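You operate a simulated robot arm through the tools that you are given. There is no shell and no other tool. Be economical: measure what you need, move in short steps, check, and stop when the job is done.

You are at the controls of a simulated robot arm. One attempt, no reset.

TASK
Fit the tape that the order board names, clamp the carton and tape it shut.
Fine: one pass of the tape head, then park it again.

It is judged by the outcome, as a careful person would: the job done as asked, and still so three seconds after it is handed in. It fails if anything else is knocked over, pushed out of place, dropped, spilled or broken.

THE ROBOT
A 6-joint arm with a two-finger parallel gripper, fixed in place. Base frame: the origin is at the foot of the arm, x ahead of it, y to its left, z up; the work surface is at about z = 0.78. Readings come in m, rad, newtons and seconds.
With the tool pointing down near the work surface it reaches from about 0.36 to 0.82 m from the base axis. Its first joint turns from -2.897 to 2.897 rad. Payload 3.91 kg.
The tool frame sits at the grasp point between the pads (the TCP): z along the fingers, y along the line on which they close. The tips reach 0.03 m beyond it. The gripper opens to 0.11 m. The fingers are 0.02 m wide and 0.01 m thick; the gripper's body (0.048 by 0.112 m) begins 0.055 m behind the TCP.
Orientation is that of the tool frame in the base frame, as [roll, pitch, yaw] about the fixed x, y, z axes, in that order (R = Rz(yaw) Ry(pitch) Rx(roll)). With the fingers straight down and closing along the base's y, the tool's x points along the base's -x, its y along +y and its z along -z.

THE INTERFACE
- The arm moves only by the tool nudge_tool. Its argument "steps" is a list that holds one entry, the list of rows, each a list of 7 numbers: the opening, from 0 (shut) to 1 (fully open), then the shift along the tool's x, y, z in m, then the turn, a rotation vector about the tool's x, y, z in rad. In form: [[[fingers, tx, ty, tz, ax, ay, az], ...]]. A call has 1 to 12 rows; each row is the pose to reach, as a shift and turn from the pose commanded when the call began, along the tool's axes at that moment. A row lasts 0.2 s, in which the tool goes at most 0.05 m and 0.15 rad; a call with a longer step from one row to the next is refused whole, and so is a gripper value outside its range. A pose out of reach is approached as far as the arm can. The call stops where the force on the tool passes 60 N (or 10 N more than at its start, if that is more) or the arm is blocked; 0.2 s more then pass. The fingers move at their own pace (about 0.045 m/s each) and stop on an object; they squeeze with about 38 N. The grip force told is the motor's: it shows also when the fingers shut on nothing. Time passes only in rows, and 0.2 s behind the last, so rows that repeat a pose let the fingers close. It gives the time, the measured TCP pose, the force on the tool (base axes), the opening and the grip force at its end, in the units of the frame above (readings bear some noise), with the torque about the TCP (base axes, N m) and any sound that the robot's microphone picked up, and new pictures: "show" is both (left out), scene, wrist or none.
- Cameras (640 x 400 px; columns grow to the right, rows downward): "scene" is fixed at [0.2228, -0.4869, 1.3492]; the picture's right is [0.98, -0.21, 0.00], its down [-0.07, -0.34, -0.94] and it looks along [0.20, 0.92, -0.34] (base axes); focal length 329 px, centre (320, 200). "wrist" rides on the gripper at [0.077, 0.007, -0.114] in the tool frame; the picture's right is [-0.09, 1.00, 0.00], its down [-0.80, -0.07, -0.59] and it looks along [-0.59, -0.05, 0.80] (tool axes); focal length 270 px, centre (320, 200). There is no depth. A picture from a camera that has moved, and an enlarged one, comes with that camera's place and axes in the base frame and with its lens. The place of the scene camera against the robot may be out by one fixed shift of up to 0.018 m in any direction.
- lift_body(by): slides the trunk up (or, below 0, down) by that many m; the arm rides with it, the base frame stays. It gives what a move gives, with no picture.
- inspect(camera, box): a new picture of the part [left, top, right, bottom] of that camera's present view, enlarged. No time passes.
- finish_job(): hands the job in; it is judged then, once.

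Work in short steps. Places have to be worked out from the pictures, the camera data and where the tool is seen: move nearer, look again, correct. Check each grasp and each placing, and mend what went wrong. You have 120 turns and 200 pictures in all, those below and enlarged ones among them. Open the gripper and draw the arm clear of the work before you hand the job in, unless the task says otherwise; then end with one line.

The tools are called after ">>>" by a JSON object that holds its "op" and its "data". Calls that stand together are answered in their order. nudge_tool: Moves the arm, as the interface text tells. Its arguments: {"type":"object","properties":{"steps":{"type":"array","items":{"type":"array","items":{"type":"array","items":{"type":"number"}}}},"show":{"type":"string","enum":["both","scene","wrist","none"]}},"required":["steps"]} The other tools are called the same way: lift_body (by) slides the trunk up or down; inspect (camera, box) takes an enlarged picture of a part of a camera's view; finish_job () hands the job in.

At the start:

```text
time_s: 0.0
tcp_pos: [0.2156, 0.3714, 1.284]
orientation: [-3.14, 0.001, -3.141]
ft_force: [-0.3, 1.1, -0.4]
moment: [-0.02, 0.0, -0.02]
grip_width: 0.1099
gripper_force: 0.0
trunk travel left (down, up): [-0.55, 0.06]
```

scene: 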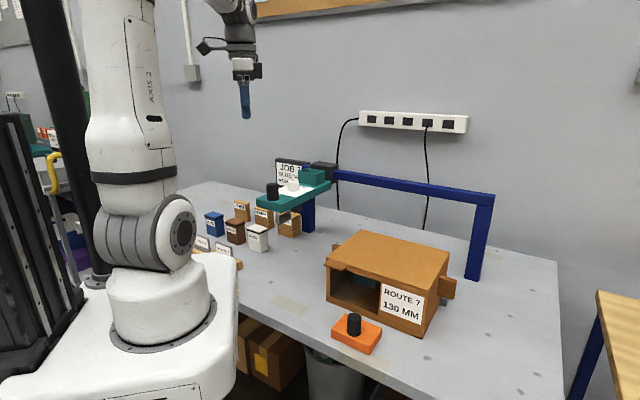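
wrist: 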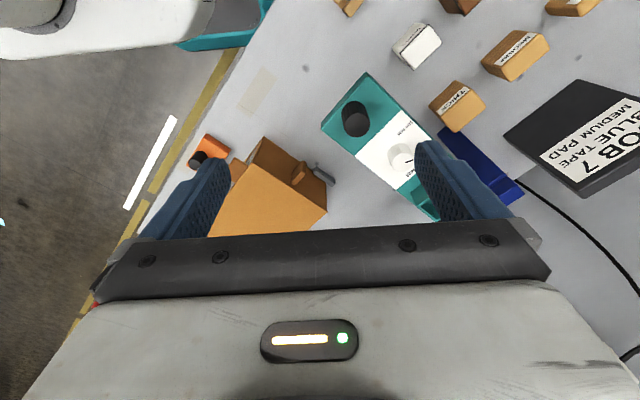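

The board reads something like "JOB 7, BLUE TAPE, MEDIUM PAD". I'll enlarge the board, the tape blocks, and the carton area.

>>> {"op": "inspect", "data": {"camera": "wrist", "box": [320, 0, 640, 200]}}

>>> {"op": "inspect", "data": {"camera": "scene", "box": [180, 150, 340, 270]}}

>>> {"op": "inspect", "data": {"camera": "scene", "box": [310, 210, 490, 360]}}

```text
2.00 times, centred on (480, 100) of wrist
camera zoom: at [0.1383, 0.3765, 1.3988], right [0.09, 1.0, 0.0], down [0.8, -0.07, 0.59], along [0.59, -0.05, -0.8], focal length 541 px, centre (0, 400)
```

zoom: 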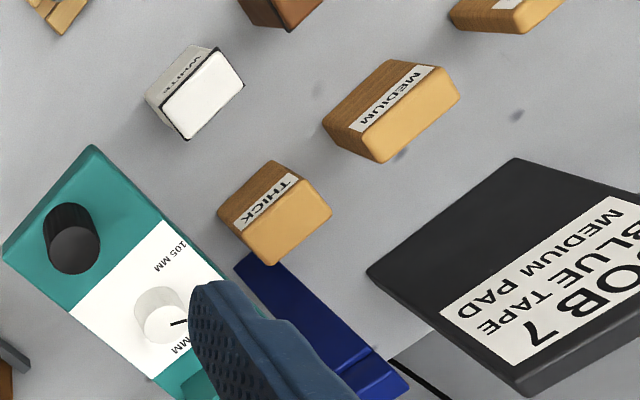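

```text
3.33 times, centred on (260, 210) of scene
camera zoom: at [0.2228, -0.4869, 1.3492], right [0.98, -0.21, 0.0], down [-0.07, -0.34, -0.94], along [0.2, 0.92, -0.34], focal length 1095 px, centre (520, 167)
```

zoom: 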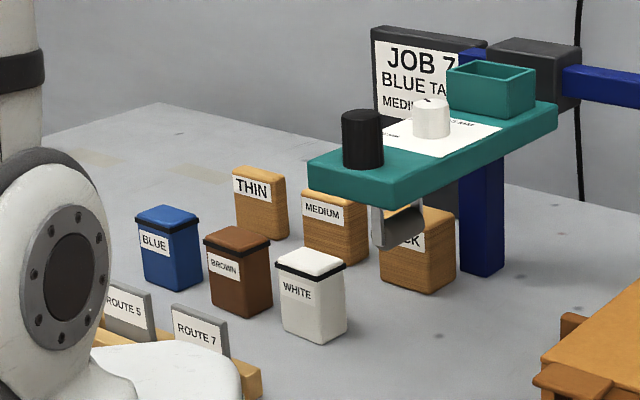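

```text
2.67 times, centred on (400, 285) of scene
camera zoom: at [0.2228, -0.4869, 1.3492], right [0.98, -0.21, 0.0], down [-0.07, -0.34, -0.94], along [0.2, 0.92, -0.34], focal length 876 px, centre (107, -27)
```

zoom: 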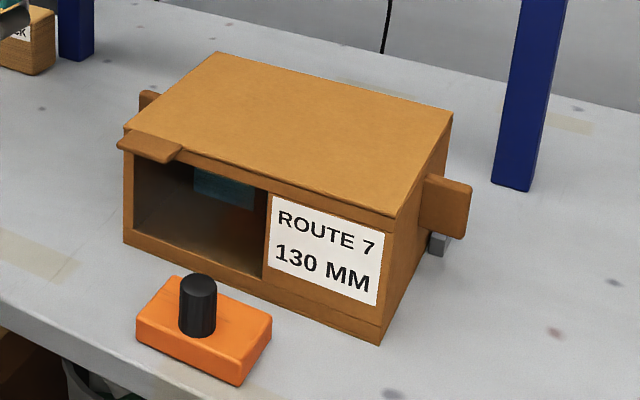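

The order is blue tape and a medium pad, and the carton says ROUTE 7, 130 MM. I'll move the tool sideways, staying high, to see the carton and clamp.

>>> {"op": "nudge_tool", "data": {"steps": [[[1, 0, -0.05, 0, 0, 0, 0], [1, 0, -0.1, 0, 0, 0, 0], [1, -0.03, -0.14, 0, 0, 0, 0], [1, -0.06, -0.18, 0, 0, 0, 0], [1, -0.1, -0.2, 0, 0, 0, 0], [1, -0.13, -0.22, 0, 0, 0, 0], [1, -0.13, -0.22, 0, 0, 0, 0]]]}}

```text
time_s: 1.6
tcp_pos: [0.3492, 0.15, 1.2849]
orientation: [3.141, 0.0, -3.141]
ft_force: [0.0, 0.2, -0.5]
moment: [0.05, 0.0, 0.0]
grip_width: 0.11
gripper_force: 0.0
trunk travel left (down, up): [-0.55, 0.06]
camera wrist: at [0.2731, 0.1551, 1.4], right [0.09, 1.0, 0.0], down [0.8, -0.07, 0.59], along [0.59, -0.05, -0.8], focal length 270 px, centre (320, 200)
```

scene: 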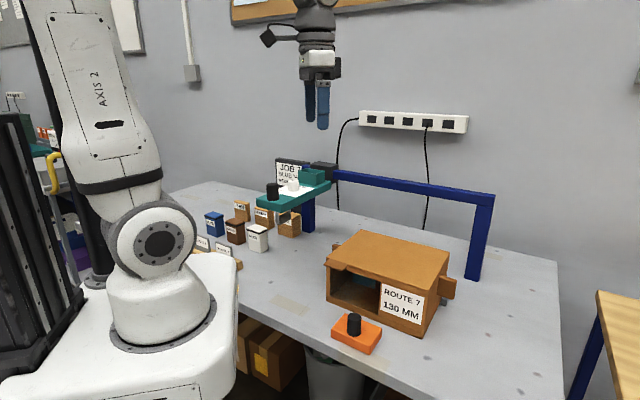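
wrist: 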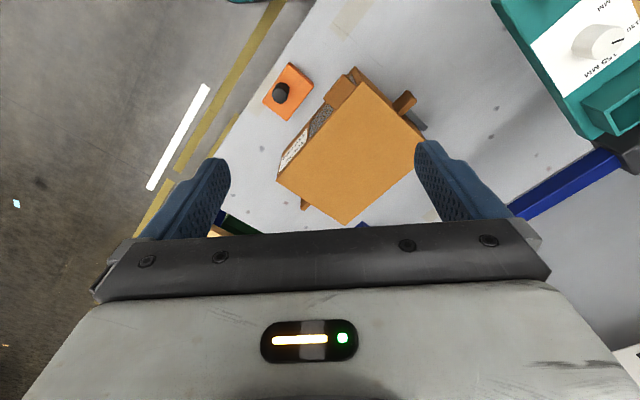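

>>> {"op": "inspect", "data": {"camera": "wrist", "box": [230, 40, 450, 240]}}

>>> {"op": "inspect", "data": {"camera": "wrist", "box": [480, 0, 640, 180]}}

```text
2.00 times, centred on (340, 140) of wrist
camera zoom: at [0.2731, 0.1551, 1.4], right [0.09, 1.0, 0.0], down [0.8, -0.07, 0.59], along [0.59, -0.05, -0.8], focal length 541 px, centre (280, 320)
```

zoom: 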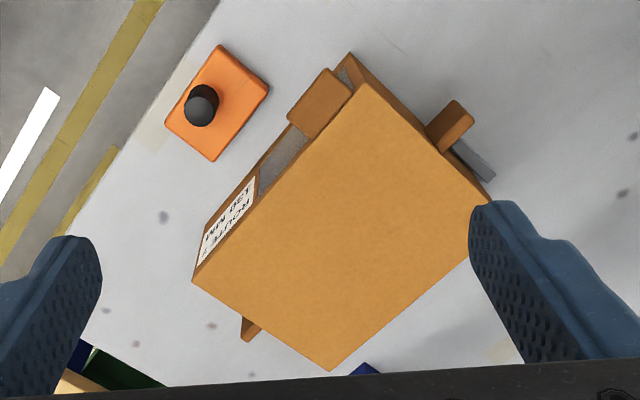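

```text
2.22 times, centred on (560, 90) of wrist
camera zoom: at [0.2731, 0.1551, 1.4], right [0.09, 1.0, 0.0], down [0.8, -0.07, 0.59], along [0.59, -0.05, -0.8], focal length 601 px, centre (-213, 444)
```

zoom: 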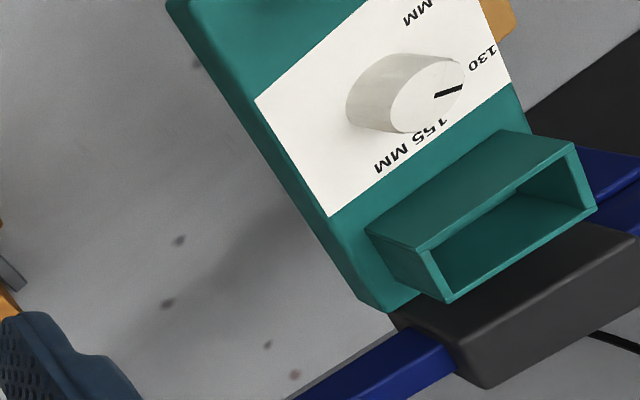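

The dial seems to be at 130 already. I'll look closely at the carton's front, its side tabs, and the clamp.

>>> {"op": "inspect", "data": {"camera": "scene", "box": [320, 225, 400, 275]}}

>>> {"op": "inspect", "data": {"camera": "scene", "box": [410, 260, 490, 310]}}

>>> {"op": "inspect", "data": {"camera": "scene", "box": [250, 155, 346, 215]}}

```text
8.00 times, centred on (360, 250) of scene
camera zoom: at [0.2228, -0.4869, 1.3492], right [0.98, -0.21, 0.0], down [-0.07, -0.34, -0.94], along [0.2, 0.92, -0.34], focal length 2628 px, centre (0, -200)
```

zoom: 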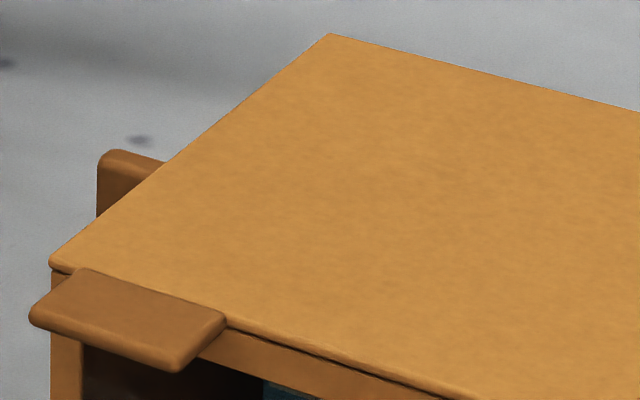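

```text
8.00 times, centred on (450, 285) of scene
camera zoom: at [0.2228, -0.4869, 1.3492], right [0.98, -0.21, 0.0], down [-0.07, -0.34, -0.94], along [0.2, 0.92, -0.34], focal length 2628 px, centre (-720, -480)
```

zoom: 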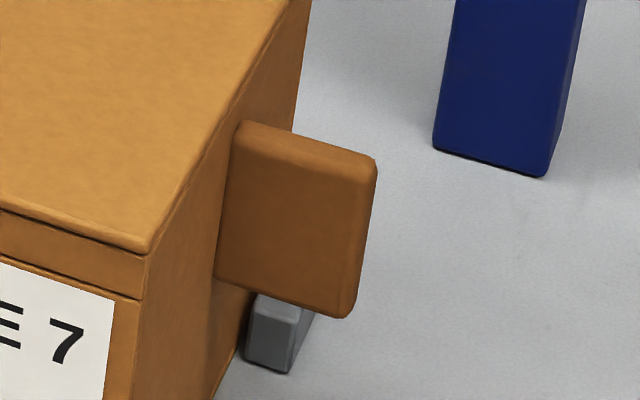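

```text
6.67 times, centred on (298, 185) of scene
camera zoom: at [0.2228, -0.4869, 1.3492], right [0.98, -0.21, 0.0], down [-0.07, -0.34, -0.94], along [0.2, 0.92, -0.34], focal length 2190 px, centre (467, 300)
```

zoom: 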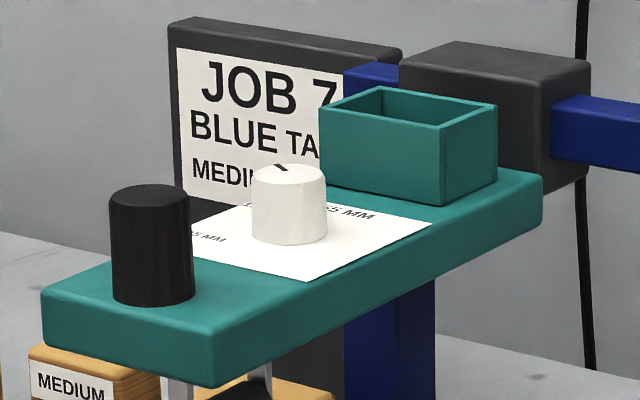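

Blue sits at about (0.06, 0.71). I'll swing over there, staying high, with the camera looking along +y.

>>> {"op": "nudge_tool", "data": {"steps": [[[1, 0.029, 0.035, 0, 0, 0, -0.12], [1, 0.058, 0.07, 0, 0, 0, -0.24], [1, 0.087, 0.105, 0, 0, 0, -0.36], [1, 0.116, 0.14, 0, 0, 0, -0.48], [1, 0.145, 0.175, 0, 0, 0, -0.6], [1, 0.174, 0.21, 0, 0, 0, -0.72], [1, 0.203, 0.245, 0, 0, 0, -0.84], [1, 0.232, 0.28, 0, 0, 0, -0.96], [1, 0.261, 0.315, 0, 0, 0, -1.08], [1, 0.29, 0.35, 0, 0, 0, -1.2], [1, 0.29, 0.35, 0, 0, 0, -1.2]]]}}

```text
time_s: 4.0
tcp_pos: [0.0548, 0.5022, 1.284]
orientation: [3.141, 0.0, -1.939]
ft_force: [0.0, -0.2, 0.6]
moment: [-0.01, 0.01, 0.01]
grip_width: 0.1098
gripper_force: 0.0
trunk travel left (down, up): [-0.55, 0.06]
camera wrist: at [0.0216, 0.4312, 1.4002], right [-0.9, 0.44, 0.0], down [0.36, 0.72, 0.59], along [0.26, 0.53, -0.8], focal length 270 px, centre (320, 200)
```

scene: 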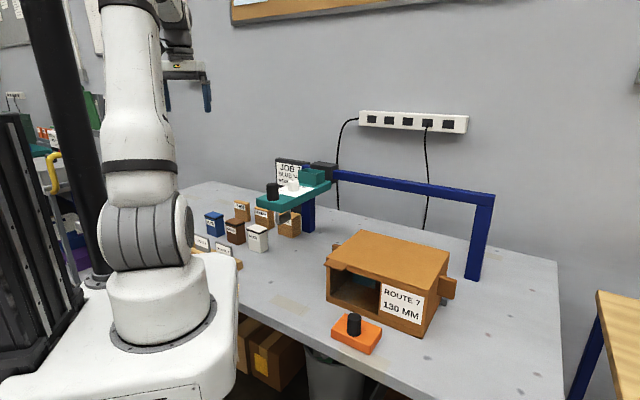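
wrist: 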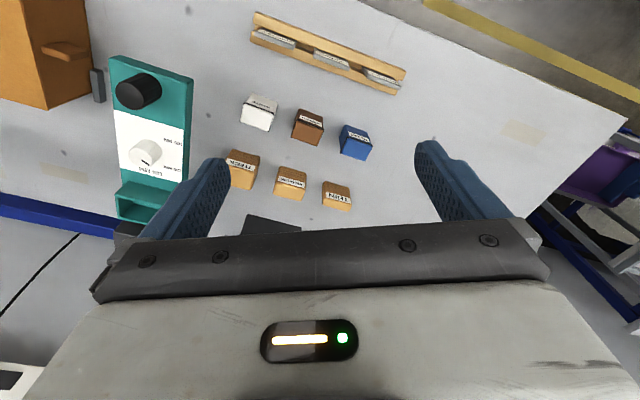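

>>> {"op": "inspect", "data": {"camera": "wrist", "box": [220, 80, 400, 220]}}

>>> {"op": "inspect", "data": {"camera": "wrist", "box": [90, 50, 250, 240]}}

```text
2.86 times, centred on (310, 150) of wrist
camera zoom: at [0.0216, 0.4312, 1.4002], right [-0.9, 0.44, 0.0], down [0.36, 0.72, 0.59], along [0.26, 0.53, -0.8], focal length 772 px, centre (349, 343)
```

zoom: 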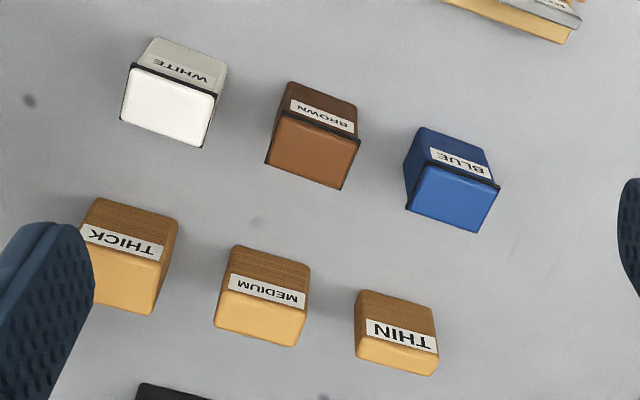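

```text
2.11 times, centred on (170, 145) of wrist
camera zoom: at [0.0216, 0.4312, 1.4002], right [-0.9, 0.44, 0.0], down [0.36, 0.72, 0.59], along [0.26, 0.53, -0.8], focal length 569 px, centre (636, 316)
```

zoom: 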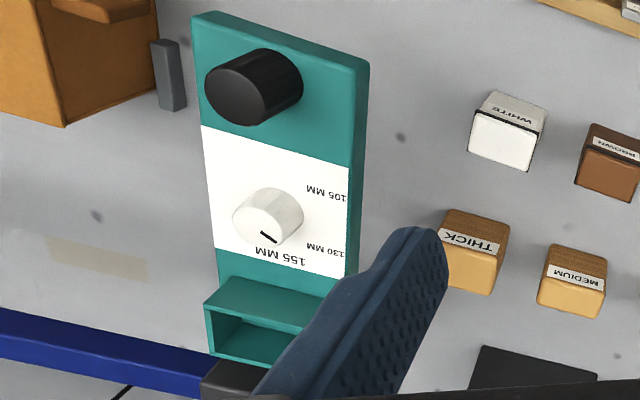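

Blue is at about (0.063, 0.69), top near z 0.88, with its long side (about 0.058) along (-1, 1). I'll go above it at yaw -135° so the fingers close on the long axis, then check.

>>> {"op": "nudge_tool", "data": {"steps": [[[1, -0.025, 0.009, 0.033, 0, 0, 0.06], [1, -0.05, 0.017, 0.067, 0, 0, 0.12], [1, -0.076, 0.026, 0.1, 0, 0, 0.18], [1, -0.102, 0.034, 0.134, 0, 0, 0.24], [0.9, -0.127, 0.043, 0.167, 0, 0, 0.3], [0.85, -0.153, 0.051, 0.2, 0, 0, 0.36], [0.85, -0.178, 0.06, 0.234, 0, 0, 0.417], [0.85, -0.178, 0.06, 0.234, 0, 0, 0.417]]]}}

```text
time_s: 5.8
tcp_pos: [0.0612, 0.6915, 1.0492]
orientation: [-3.141, 0.001, -2.361]
ft_force: [0.6, -0.1, 0.0]
moment: [-0.02, 0.02, 0.0]
grip_width: 0.0935
gripper_force: 0.2
trunk travel left (down, up): [-0.55, 0.06]
camera wrist: at [0.0014, 0.6399, 1.1636], right [-0.64, 0.77, 0.0], down [0.62, 0.51, 0.59], along [0.46, 0.38, -0.8], focal length 270 px, centre (320, 200)
```

scene: 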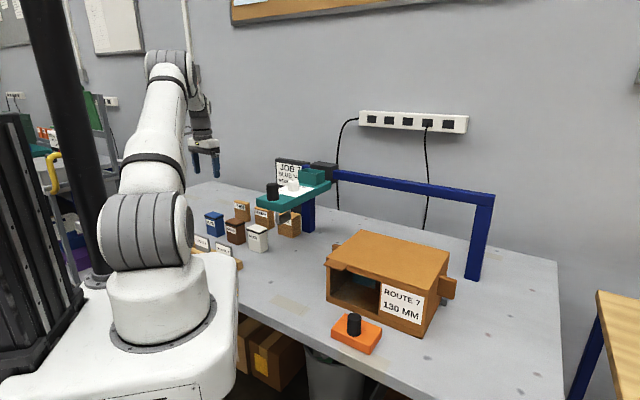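
wrist: 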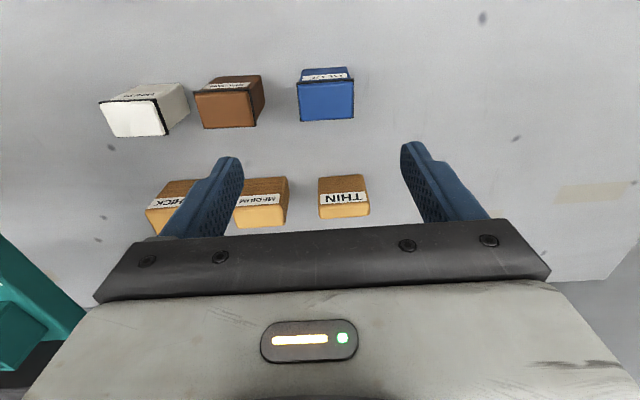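

Blue now reads at about (0.066, 0.703) with its top around 0.855 and is square to the fingers. I'll lower partway and recheck.

>>> {"op": "nudge_tool", "data": {"steps": [[[0.85, -0.006, 0.002, 0.04, 0, 0, 0], [0.85, -0.0117, 0.0047, 0.08, 0, 0, 0], [0.85, -0.0117, 0.0047, 0.119, 0, 0, 0], [0.85, -0.0117, 0.0047, 0.119, 0, 0, 0]]]}}

```text
time_s: 6.8
tcp_pos: [0.0663, 0.6996, 0.9302]
orientation: [-3.142, -0.001, -2.36]
ft_force: [-0.4, 0.2, -0.9]
moment: [-0.04, 0.01, 0.01]
grip_width: 0.0939
gripper_force: 0.1
trunk travel left (down, up): [-0.55, 0.06]
camera wrist: at [0.0064, 0.649, 1.0449], right [-0.64, 0.77, 0.0], down [0.62, 0.51, 0.59], along [0.46, 0.38, -0.8], focal length 270 px, centre (320, 200)
```

scene: 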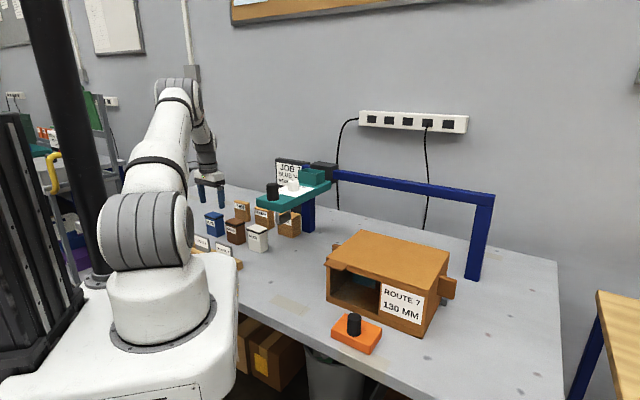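
wrist: 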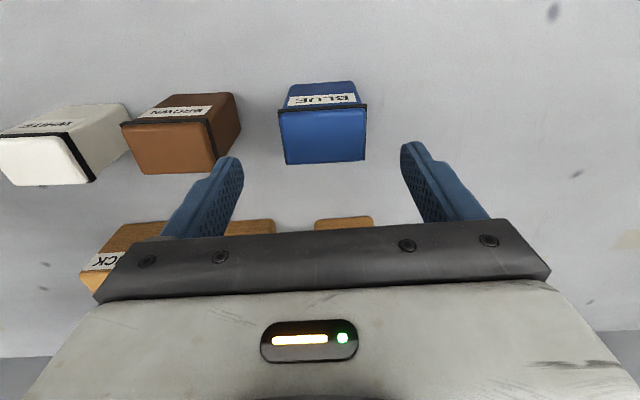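

The block is centred under the fingers with its top at about 0.86. I'll descend to TCP 0.855, gripping high so the tips stay above the socket rim later, and close.

>>> {"op": "nudge_tool", "data": {"steps": [[[0.85, 0, 0, 0.04, 0, 0, 0], [0.85, -0.001, 0, 0.075, 0, 0, 0], [0.85, -0.001, 0, 0.075, 0, 0, 0], [0.3, -0.001, 0, 0.075, 0, 0, 0], [0.3, -0.001, 0, 0.075, 0, 0, 0], [0.3, -0.001, 0, 0.075, 0, 0, 0], [0.3, -0.001, 0, 0.075, 0, 0, 0]]]}}

```text
time_s: 8.4
tcp_pos: [0.0704, 0.701, 0.8577]
orientation: [3.141, 0.0, -2.361]
ft_force: [-1.0, -0.3, -0.8]
moment: [-0.02, 0.05, 0.0]
grip_width: 0.0594
gripper_force: 38.0
trunk travel left (down, up): [-0.55, 0.06]
camera wrist: at [0.0113, 0.6501, 0.9716], right [-0.64, 0.77, 0.0], down [0.62, 0.51, 0.59], along [0.46, 0.38, -0.8], focal length 270 px, centre (320, 200)
```

scene: 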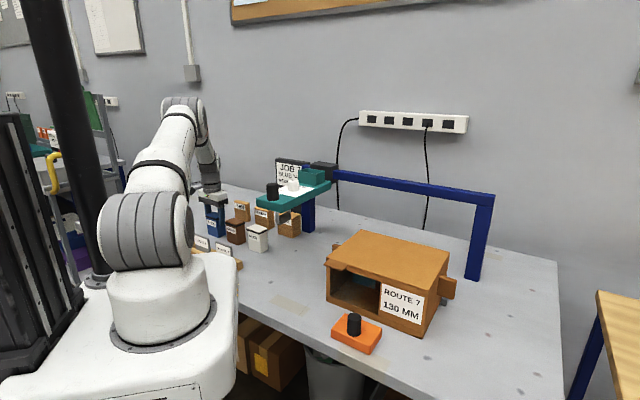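
wrist: 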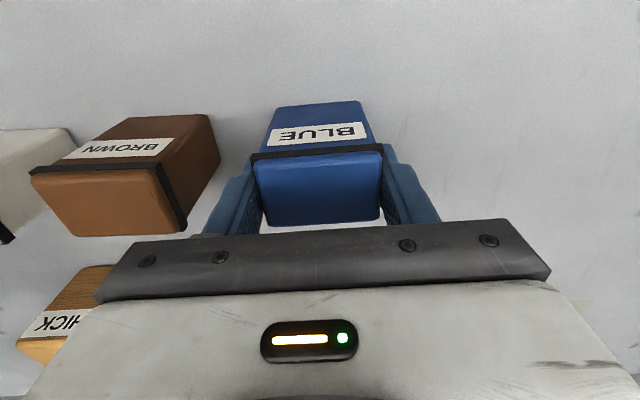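

Gripped (width 0.059, 38 N). I'll lift straight up to about 1.24 and check the hold.

>>> {"op": "nudge_tool", "data": {"steps": [[[0.3, 0, 0, -0.03, 0, 0, 0], [0.3, 0, 0, -0.075, 0, 0, 0], [0.3, 0, 0, -0.12, 0, 0, 0], [0.3, 0, 0, -0.165, 0, 0, 0], [0.3, 0, 0, -0.21, 0, 0, 0], [0.3, 0, 0, -0.255, 0, 0, 0], [0.3, 0, 0, -0.3, 0, 0, 0], [0.3, 0, 0, -0.345, 0, 0, 0], [0.3, 0, 0, -0.385, 0, 0, 0], [0.3, 0, 0, -0.385, 0, 0, 0]]], "show": "none"}}

>>> {"op": "nudge_tool", "data": {"steps": [[[0.3, -0.02, -0.04, 0, 0, 0, 0], [0.3, -0.04, -0.083, 0, 0, 0, 0], [0.3, -0.06, -0.126, 0, 0, 0, 0], [0.3, -0.08, -0.169, 0, 0, 0, 0], [0.3, -0.1, -0.212, 0, 0, 0, 0], [0.3, -0.12, -0.255, 0, 0, 0, 0], [0.3, -0.12, -0.255, 0, 0, 0, 0]]]}}

```text
time_s: 10.6
tcp_pos: [0.0677, 0.7015, 1.2417]
orientation: [3.14, 0.001, -2.36]
ft_force: [-0.6, -0.8, -1.3]
moment: [0.01, -0.03, 0.03]
grip_width: 0.0594
gripper_force: 38.1
trunk travel left (down, up): [-0.55, 0.06]
```

```text
time_s: 12.2
tcp_pos: [0.3329, 0.6057, 1.2391]
orientation: [3.142, 0.0, -2.358]
ft_force: [0.4, 0.6, -1.2]
moment: [0.03, 0.03, -0.03]
grip_width: 0.0594
gripper_force: 37.8
trunk travel left (down, up): [-0.55, 0.06]
camera wrist: at [0.2729, 0.5545, 1.3547], right [-0.64, 0.77, 0.0], down [0.62, 0.52, 0.59], along [0.46, 0.38, -0.8], focal length 270 px, centre (320, 200)
```

scene: 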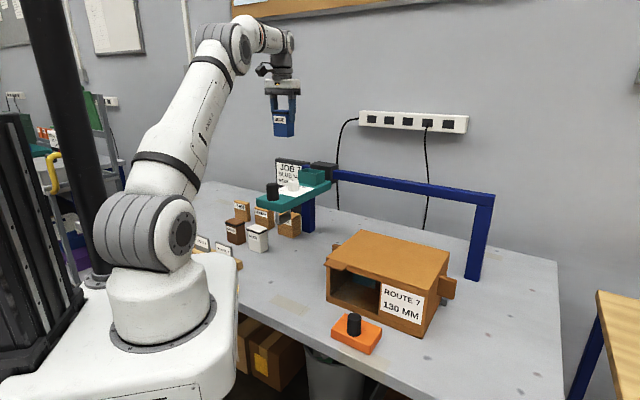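
wrist: 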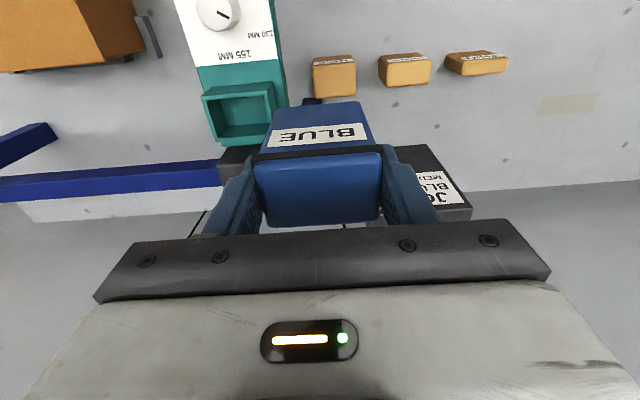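

>>> {"op": "inspect", "data": {"camera": "wrist", "box": [180, 0, 300, 150]}}

>>> {"op": "inspect", "data": {"camera": "wrist", "box": [0, 0, 200, 125]}}

```text
2.67 times, centred on (240, 75) of wrist
camera zoom: at [0.2729, 0.5545, 1.3547], right [-0.64, 0.77, 0.0], down [0.62, 0.52, 0.59], along [0.46, 0.38, -0.8], focal length 721 px, centre (533, 533)
```

zoom: 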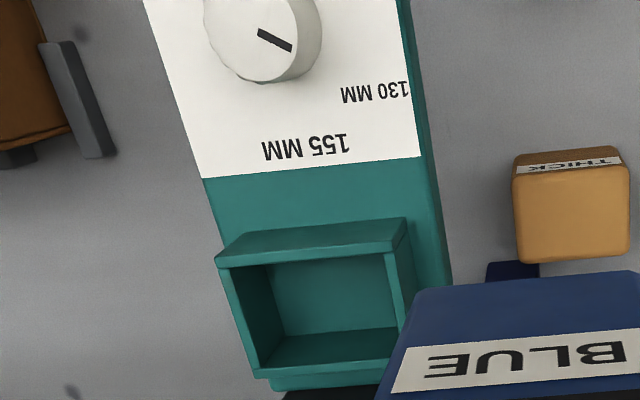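

```text
3.20 times, centred on (100, 62) of wrist
camera zoom: at [0.2729, 0.5545, 1.3547], right [-0.64, 0.77, 0.0], down [0.62, 0.52, 0.59], along [0.46, 0.38, -0.8], focal length 865 px, centre (1024, 640)
```

zoom: 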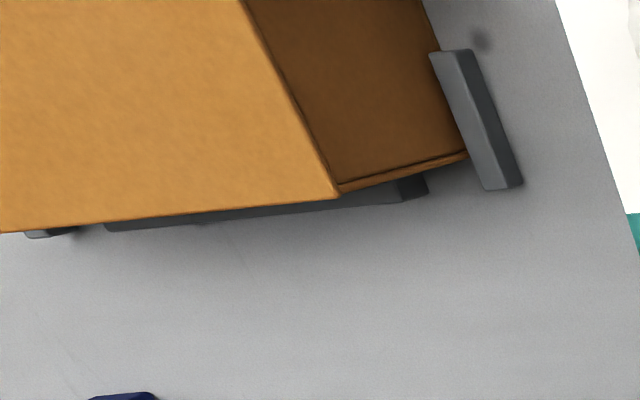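

The dial points at 130, matching the carton. The socket opening centre works out at about (0.413, 0.5515), rim near 1.06, square with the held block, so I'll move above it and come down until the block is about 1.5 cm clear.

>>> {"op": "nudge_tool", "data": {"steps": [[[0.3, -0.006, -0.032, 0, 0, 0, 0], [0.3, -0.012, -0.064, 0, 0, 0, 0], [0.3, -0.0185, -0.095, 0, 0, 0, 0], [0.3, -0.0185, -0.095, 0.035, 0, 0, 0], [0.3, -0.0185, -0.095, 0.07, 0, 0, 0], [0.3, -0.0185, -0.095, 0.085, 0, 0, 0], [0.3, -0.0185, -0.095, 0.085, 0, 0, 0]]]}}

>>> {"op": "inspect", "data": {"camera": "scene", "box": [260, 120, 356, 210]}}

>>> {"op": "inspect", "data": {"camera": "wrist", "box": [240, 20, 400, 160]}}

```text
time_s: 13.8
tcp_pos: [0.416, 0.5502, 1.1565]
orientation: [3.14, 0.0, -2.359]
ft_force: [-0.3, -0.2, -1.6]
moment: [0.02, 0.0, 0.02]
grip_width: 0.0596
gripper_force: 38.0
trunk travel left (down, up): [-0.55, 0.06]
camera wrist: at [0.3564, 0.4997, 1.2717], right [-0.64, 0.77, 0.0], down [0.62, 0.51, 0.59], along [0.46, 0.38, -0.8], focal length 270 px, centre (320, 200)
```

scene: 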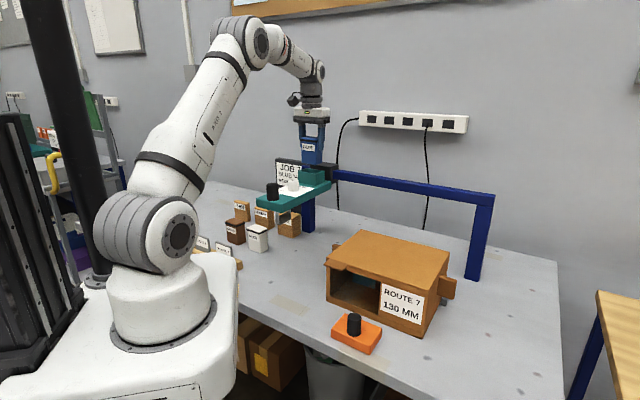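
wrist: 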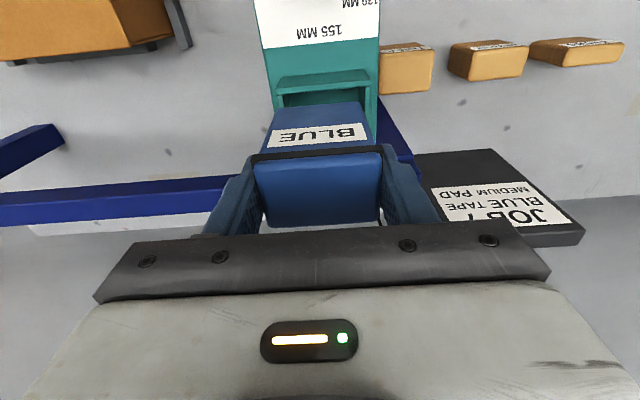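

```text
4.44 times, centred on (308, 165) of scene
camera zoom: at [0.2228, -0.4869, 1.3492], right [0.98, -0.21, 0.0], down [-0.07, -0.34, -0.94], along [0.2, 0.92, -0.34], focal length 1460 px, centre (373, 356)
```

zoom: 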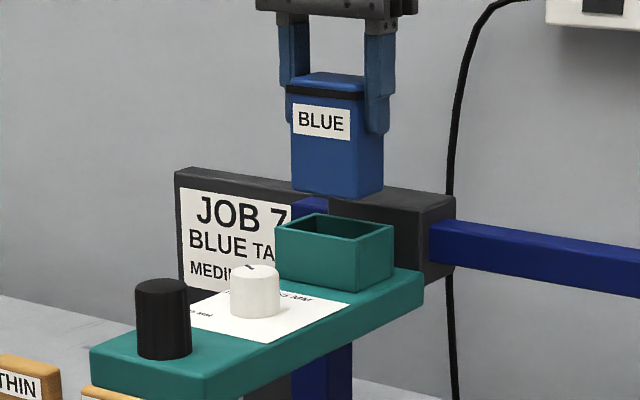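

```text
2.86 times, centred on (320, 90) of wrist
camera zoom: at [0.3564, 0.4997, 1.2717], right [-0.64, 0.77, 0.0], down [0.62, 0.51, 0.59], along [0.46, 0.38, -0.8], focal length 772 px, centre (320, 514)
```

zoom: 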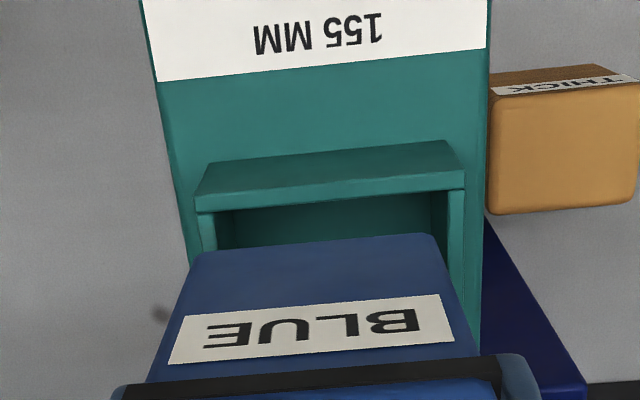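

Blue is about 5 mm off along tool y. I'll correct that, lower to just above the rim, and check again.

>>> {"op": "nudge_tool", "data": {"steps": [[[0.3, -0.001, 0.0048, 0, 0, 0, 0], [0.3, -0.001, 0.0048, 0.012, 0, 0, 0], [0.3, -0.001, 0.0048, 0.012, 0, 0, 0]]], "show": "none"}}

>>> {"op": "inspect", "data": {"camera": "scene", "box": [290, 145, 338, 190]}}

>>> {"op": "inspect", "data": {"camera": "wrist", "box": [260, 50, 380, 125]}}

```text
time_s: 14.6
tcp_pos: [0.4144, 0.5536, 1.145]
orientation: [-3.141, 0.0, -2.36]
ft_force: [0.5, -0.4, -1.0]
moment: [0.02, 0.0, 0.0]
grip_width: 0.0594
gripper_force: 37.7
trunk travel left (down, up): [-0.55, 0.06]
```

```text
8.89 times, centred on (314, 168) of scene
camera zoom: at [0.2228, -0.4869, 1.3492], right [0.98, -0.21, 0.0], down [-0.07, -0.34, -0.94], along [0.2, 0.92, -0.34], focal length 2920 px, centre (373, 489)
```

zoom: 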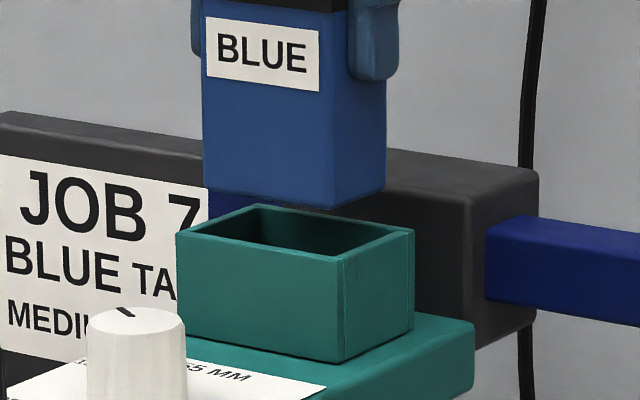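

```text
5.33 times, centred on (320, 88) of wrist
camera zoom: at [0.3541, 0.502, 1.2594], right [-0.64, 0.77, 0.0], down [0.62, 0.51, 0.59], along [0.46, 0.38, -0.8], focal length 1442 px, centre (320, 800)
```

zoom: 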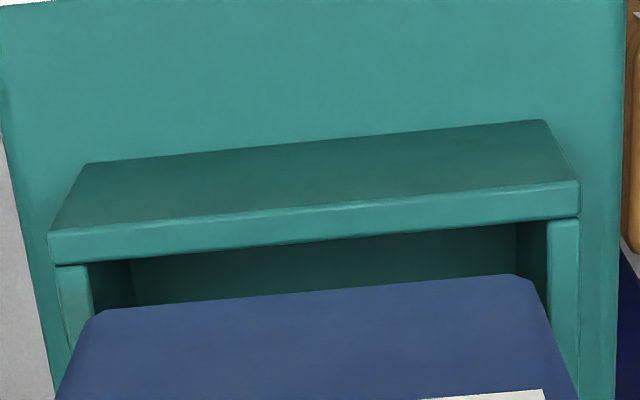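

Aligned to within about a millimetre. I'll nudge 1 mm in y and insert slowly.

>>> {"op": "nudge_tool", "data": {"steps": [[[0.3, -0.0003, 0.001, 0, 0, 0, 0], [0.3, -0.0003, 0.001, 0.006, 0, 0, 0], [0.3, -0.0003, 0.001, 0.012, 0, 0, 0], [0.3, -0.0003, 0.001, 0.018, 0, 0, 0], [0.3, -0.0003, 0.001, 0.024, 0, 0, 0], [0.3, -0.0003, 0.001, 0.03, 0, 0, 0]]]}}

>>> {"op": "inspect", "data": {"camera": "scene", "box": [290, 145, 338, 190]}}

```text
time_s: 16.0
tcp_pos: [0.4131, 0.5561, 1.1134]
orientation: [3.141, 0.0, -2.36]
ft_force: [-0.7, -0.7, -1.4]
moment: [0.03, 0.05, -0.03]
grip_width: 0.0596
gripper_force: 37.7
trunk travel left (down, up): [-0.55, 0.06]
camera wrist: at [0.3524, 0.5035, 1.2276], right [-0.64, 0.77, 0.0], down [0.62, 0.51, 0.59], along [0.46, 0.38, -0.8], focal length 270 px, centre (320, 200)
```

scene: 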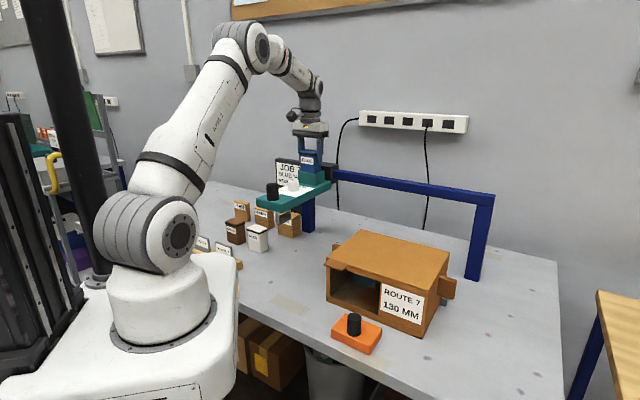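
wrist: 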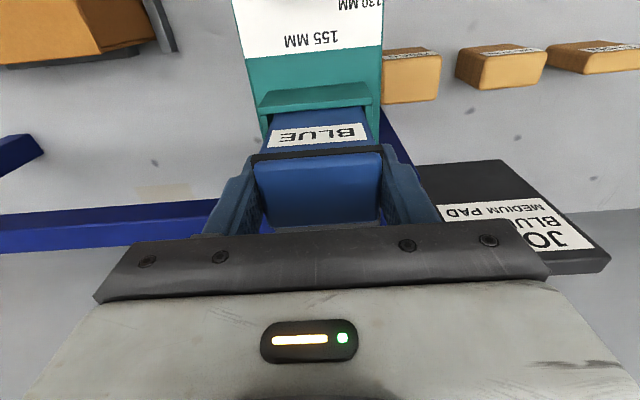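

```text
8.89 times, centred on (314, 168) of scene
camera zoom: at [0.2228, -0.4869, 1.3492], right [0.98, -0.21, 0.0], down [-0.07, -0.34, -0.94], along [0.2, 0.92, -0.34], focal length 2920 px, centre (373, 489)
```

zoom: 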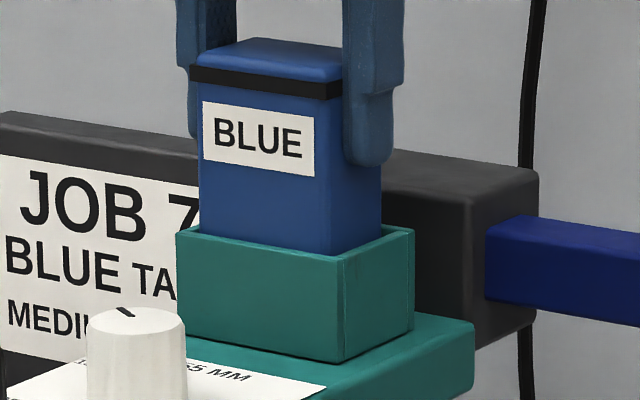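

The block has entered cleanly with no contact force. I'll lower it further in small steps.

>>> {"op": "nudge_tool", "data": {"steps": [[[0.3, 0, 0, 0.005, 0, 0, 0], [0.3, 0, 0, 0.01, 0, 0, 0], [0.3, 0, 0, 0.014, 0, 0, 0], [0.3, 0, 0, 0.017, 0, 0, 0]]], "show": "none"}}

>>> {"op": "inspect", "data": {"camera": "scene", "box": [290, 145, 338, 190]}}

```text
time_s: 17.0
tcp_pos: [0.4116, 0.5548, 1.0959]
orientation: [3.141, 0.0, -2.358]
ft_force: [-1.1, 0.2, -0.3]
moment: [0.02, -0.02, -0.01]
grip_width: 0.0595
gripper_force: 37.9
trunk travel left (down, up): [-0.55, 0.06]
```

```text
8.89 times, centred on (314, 168) of scene
camera zoom: at [0.2228, -0.4869, 1.3492], right [0.98, -0.21, 0.0], down [-0.07, -0.34, -0.94], along [0.2, 0.92, -0.34], focal length 2920 px, centre (373, 489)
```

zoom: 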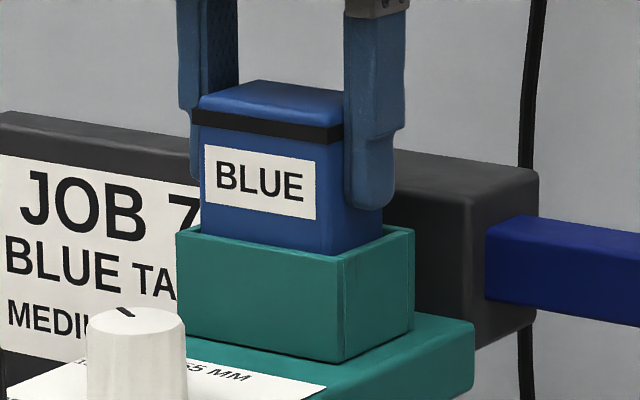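

Still free, and the finger tip is about 9 mm above the rim. A few millimetres more.

>>> {"op": "nudge_tool", "data": {"steps": [[[0.3, 0, 0, 0.002, 0, 0, 0], [0.3, 0, 0, 0.004, 0, 0, 0], [0.3, 0, 0, 0.006, 0, 0, 0]]], "show": "none"}}

>>> {"op": "inspect", "data": {"camera": "scene", "box": [290, 145, 338, 190]}}

```text
time_s: 17.8
tcp_pos: [0.4118, 0.5558, 1.091]
orientation: [-3.141, 0.001, -2.36]
ft_force: [1.3, -0.6, -0.7]
moment: [0.01, 0.0, 0.04]
grip_width: 0.0593
gripper_force: 37.9
trunk travel left (down, up): [-0.55, 0.06]
```

```text
8.89 times, centred on (314, 168) of scene
camera zoom: at [0.2228, -0.4869, 1.3492], right [0.98, -0.21, 0.0], down [-0.07, -0.34, -0.94], along [0.2, 0.92, -0.34], focal length 2920 px, centre (373, 489)
```

zoom: 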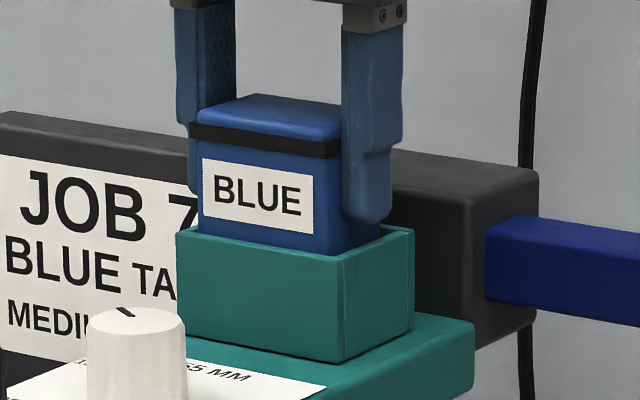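

The block should be within a few millimetres of the floor with the tips just above the rim. I'll lower 2 mm more and open.

>>> {"op": "nudge_tool", "data": {"steps": [[[0.3, 0, 0, 0.002, 0, 0, 0], [0.3, 0, 0, 0.002, 0, 0, 0], [0.8, 0, 0, 0.002, 0, 0, 0], [0.8, 0, 0, 0.002, 0, 0, 0], [0.8, 0, 0, 0.002, 0, 0, 0]]], "show": "none"}}

>>> {"op": "inspect", "data": {"camera": "scene", "box": [290, 145, 338, 190]}}

```text
time_s: 19.0
tcp_pos: [0.4123, 0.5553, 1.0897]
orientation: [-3.141, 0.0, -2.359]
ft_force: [-0.8, -0.1, 0.2]
moment: [-0.02, 0.03, 0.01]
grip_width: 0.088
gripper_force: 0.0
trunk travel left (down, up): [-0.55, 0.06]
```

```text
8.89 times, centred on (314, 168) of scene
camera zoom: at [0.2228, -0.4869, 1.3492], right [0.98, -0.21, 0.0], down [-0.07, -0.34, -0.94], along [0.2, 0.92, -0.34], focal length 2920 px, centre (373, 489)
```

zoom: 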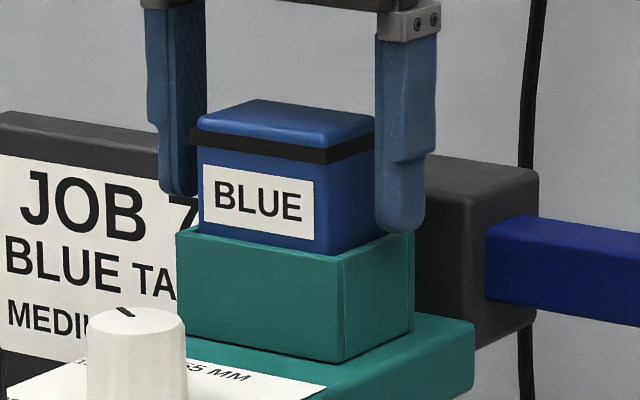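

Released and it looks seated. I'll raise, close the fingers, and press lightly on top to confirm it's bottomed out.

>>> {"op": "nudge_tool", "data": {"steps": [[[0.8, 0, 0, -0.04, 0, 0, 0], [0.8, 0, 0, -0.075, 0, 0, 0], [0, 0, 0, -0.075, 0, 0, 0], [0, 0, 0, -0.075, 0, 0, 0], [0, 0, 0, -0.075, 0, 0, 0], [0, 0, 0, -0.075, 0, 0, 0], [0, 0, 0, -0.075, 0, 0, 0], [0, 0, 0, -0.055, 0, 0, 0], [0, 0, 0, -0.048, 0, 0, 0], [0, 0, 0, -0.042, 0, 0, 0]]]}}

>>> {"op": "inspect", "data": {"camera": "scene", "box": [290, 145, 338, 190]}}

```text
time_s: 21.2
tcp_pos: [0.411, 0.5554, 1.132]
orientation: [3.142, 0.0, -2.36]
ft_force: [-0.2, 0.7, 0.1]
moment: [-0.03, -0.03, -0.04]
grip_width: 0.0
gripper_force: 37.4
trunk travel left (down, up): [-0.55, 0.06]
camera wrist: at [0.3518, 0.5042, 1.2459], right [-0.64, 0.77, 0.0], down [0.62, 0.51, 0.59], along [0.46, 0.38, -0.8], focal length 270 px, centre (320, 200)
```

scene: 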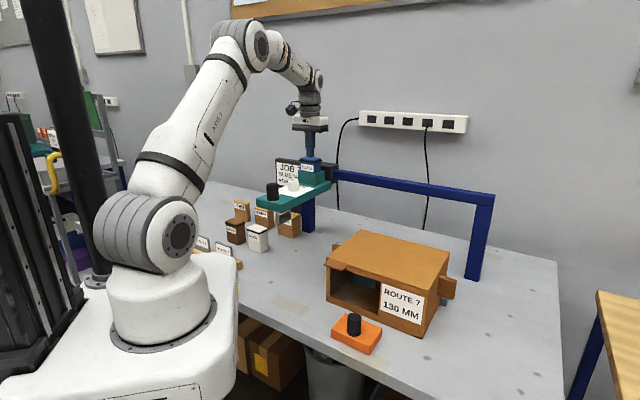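
wrist: 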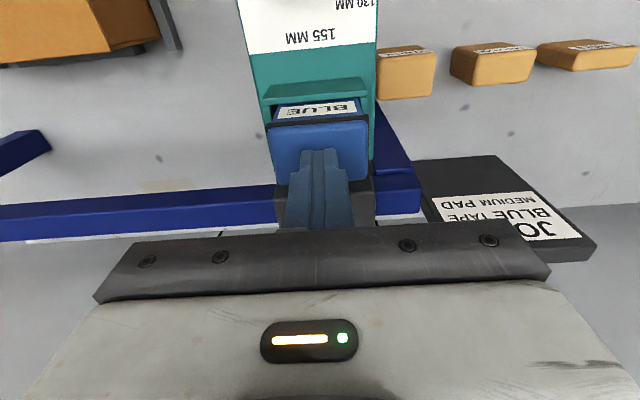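

```text
8.89 times, centred on (314, 168) of scene
camera zoom: at [0.2228, -0.4869, 1.3492], right [0.98, -0.21, 0.0], down [-0.07, -0.34, -0.94], along [0.2, 0.92, -0.34], focal length 2920 px, centre (373, 489)
```

zoom: 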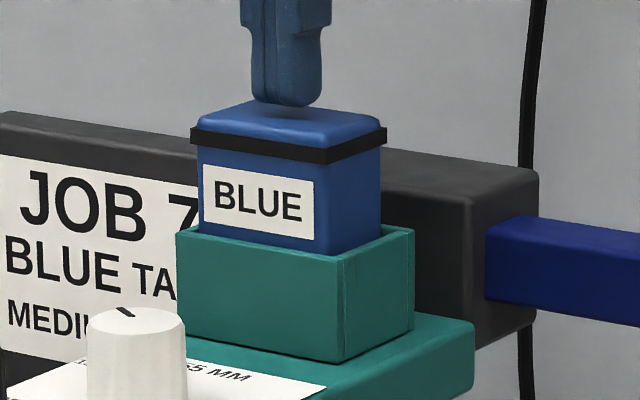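

The tips are a few millimetres above the block, so I'll press gently.

>>> {"op": "nudge_tool", "data": {"steps": [[[0, 0, 0, 0.003, 0, 0, 0], [0, 0, 0, 0.006, 0, 0, 0], [0, 0, 0, 0.009, 0, 0, 0]]], "show": "none"}}

```text
time_s: 22.0
tcp_pos: [0.4114, 0.5535, 1.1278]
orientation: [3.139, 0.007, -2.361]
ft_force: [3.0, -1.4, 27.4]
moment: [-0.19, 0.01, -0.02]
grip_width: 0.0001
gripper_force: 37.7
trunk travel left (down, up): [-0.55, 0.06]
```

Firm contact at 27 N, so the tape is seated. I'll rise and swing over the clamp.

>>> {"op": "nudge_tool", "data": {"steps": [[[0, 0, 0, -0.04, 0, 0, 0], [0, 0, 0, -0.08, 0, 0, 0], [0.5, 0, 0, -0.12, 0, 0, 0], [0.5, 0, 0, -0.14, 0, 0, 0]]], "show": "none"}}

>>> {"op": "nudge_tool", "data": {"steps": [[[0.5, 0.033, -0.035, 0, 0, 0, 0], [0.5, 0.067, -0.07, 0, 0, 0, 0], [0.5, 0.1, -0.105, 0, 0, 0, 0], [0.5, 0.134, -0.14, 0, 0, 0, 0], [0.5, 0.167, -0.175, 0, 0, 0, 0], [0.5, 0.2, -0.21, 0, 0, 0, 0], [0.5, 0.234, -0.245, 0, 0, 0, 0], [0.5, 0.267, -0.28, 0, 0, 0, 0], [0.5, 0.3, -0.315, 0, 0, 0, 0], [0.5, 0.334, -0.35, 0, 0, 0, 0], [0.5, 0.334, -0.35, 0.04, 0, 0, 0], [0.5, 0.334, -0.35, 0.06, 0, 0, 0]]]}}

```text
time_s: 23.0
tcp_pos: [0.4127, 0.557, 1.2626]
orientation: [3.141, -0.002, -2.361]
ft_force: [-0.7, -0.3, 0.8]
moment: [-0.01, 0.0, -0.02]
grip_width: 0.0505
gripper_force: 0.1
trunk travel left (down, up): [-0.55, 0.06]
```

```text
time_s: 25.6
tcp_pos: [0.4215, 0.0716, 1.2045]
orientation: [-3.141, -0.001, -2.357]
ft_force: [0.1, 0.6, 0.1]
moment: [-0.01, 0.01, 0.01]
grip_width: 0.0551
gripper_force: 0.0
trunk travel left (down, up): [-0.55, 0.06]
camera wrist: at [0.3629, 0.0201, 1.319], right [-0.64, 0.77, 0.0], down [0.62, 0.51, 0.59], along [0.46, 0.38, -0.8], focal length 270 px, centre (320, 200)
```

scene: 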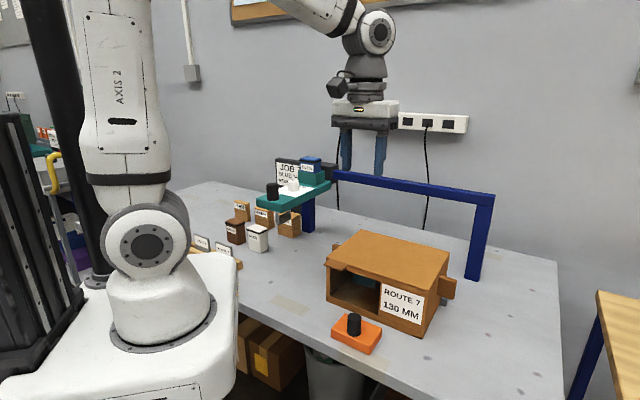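
wrist: 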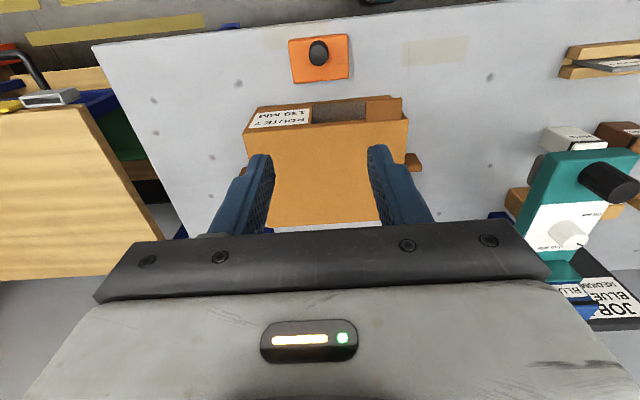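

>>> {"op": "inspect", "data": {"camera": "wrist", "box": [230, 20, 430, 145]}}

```text
3.20 times, centred on (330, 82) of wrist
camera zoom: at [0.3629, 0.0201, 1.319], right [-0.64, 0.77, 0.0], down [0.62, 0.51, 0.59], along [0.46, 0.38, -0.8], focal length 865 px, centre (288, 576)
```

zoom: 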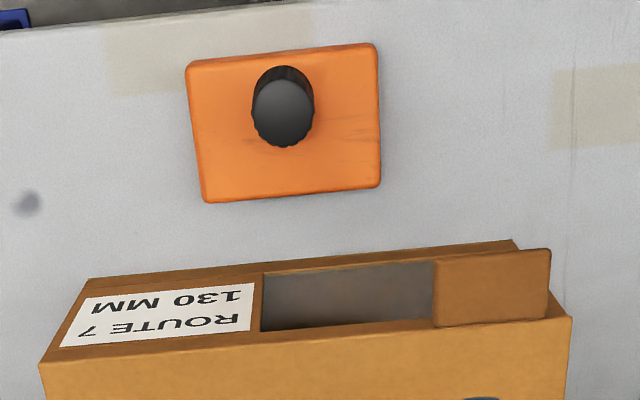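

The knob is at about (0.414, 0.063), and the clamp needs to travel roughly 4.5 cm toward the carton. I'll centre over it and descend partway.

>>> {"op": "nudge_tool", "data": {"steps": [[[0.6, 0.0114, 0, 0.04, 0, 0, 0], [0.6, 0.0114, 0, 0.08, 0, 0, 0], [0.6, 0.0114, 0, 0.12, 0, 0, 0], [0.6, 0.0114, 0, 0.16, 0, 0, 0], [0.6, 0.0114, 0, 0.2, 0, 0, 0], [0.6, 0.0114, 0, 0.24, 0, 0, 0], [0.6, 0.0114, 0, 0.265, 0, 0, 0], [0.6, 0.0114, 0, 0.265, 0, 0, 0]]]}}

>>> {"op": "inspect", "data": {"camera": "scene", "box": [310, 230, 430, 360]}}

```text
time_s: 27.4
tcp_pos: [0.412, 0.0627, 0.9358]
orientation: [-3.142, -0.001, -2.361]
ft_force: [0.4, 0.1, -1.0]
moment: [-0.03, 0.01, -0.03]
grip_width: 0.0661
gripper_force: 0.0
trunk travel left (down, up): [-0.55, 0.06]
camera wrist: at [0.3527, 0.0113, 1.0502], right [-0.64, 0.77, 0.0], down [0.62, 0.51, 0.59], along [0.46, 0.38, -0.8], focal length 270 px, centre (320, 200)
```

scene: 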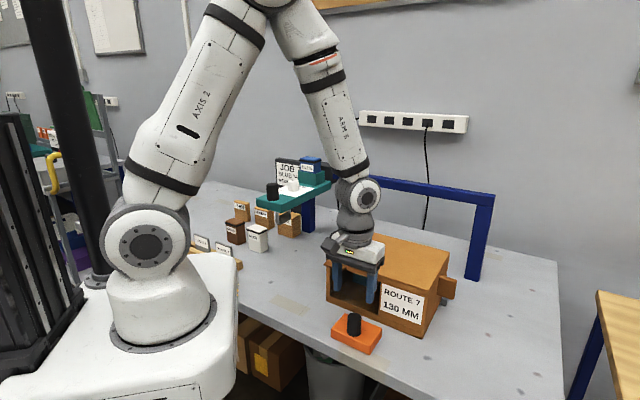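
wrist: 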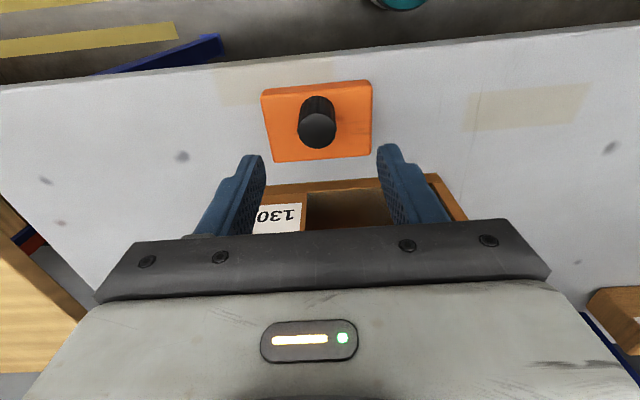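

```text
3.08 times, centred on (370, 295) of scene
camera zoom: at [0.2228, -0.4869, 1.3492], right [0.98, -0.21, 0.0], down [-0.07, -0.34, -0.94], along [0.2, 0.92, -0.34], focal length 1011 px, centre (166, -92)
```

zoom: 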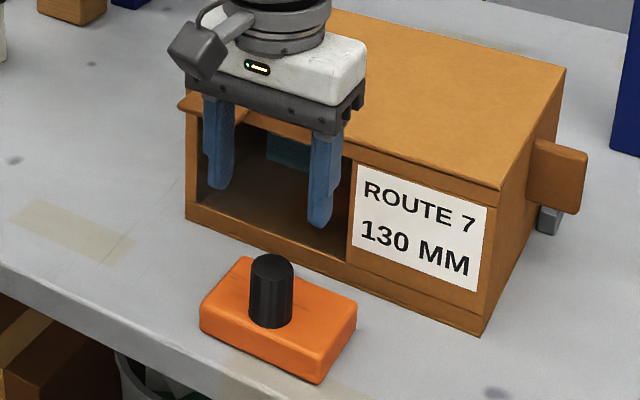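

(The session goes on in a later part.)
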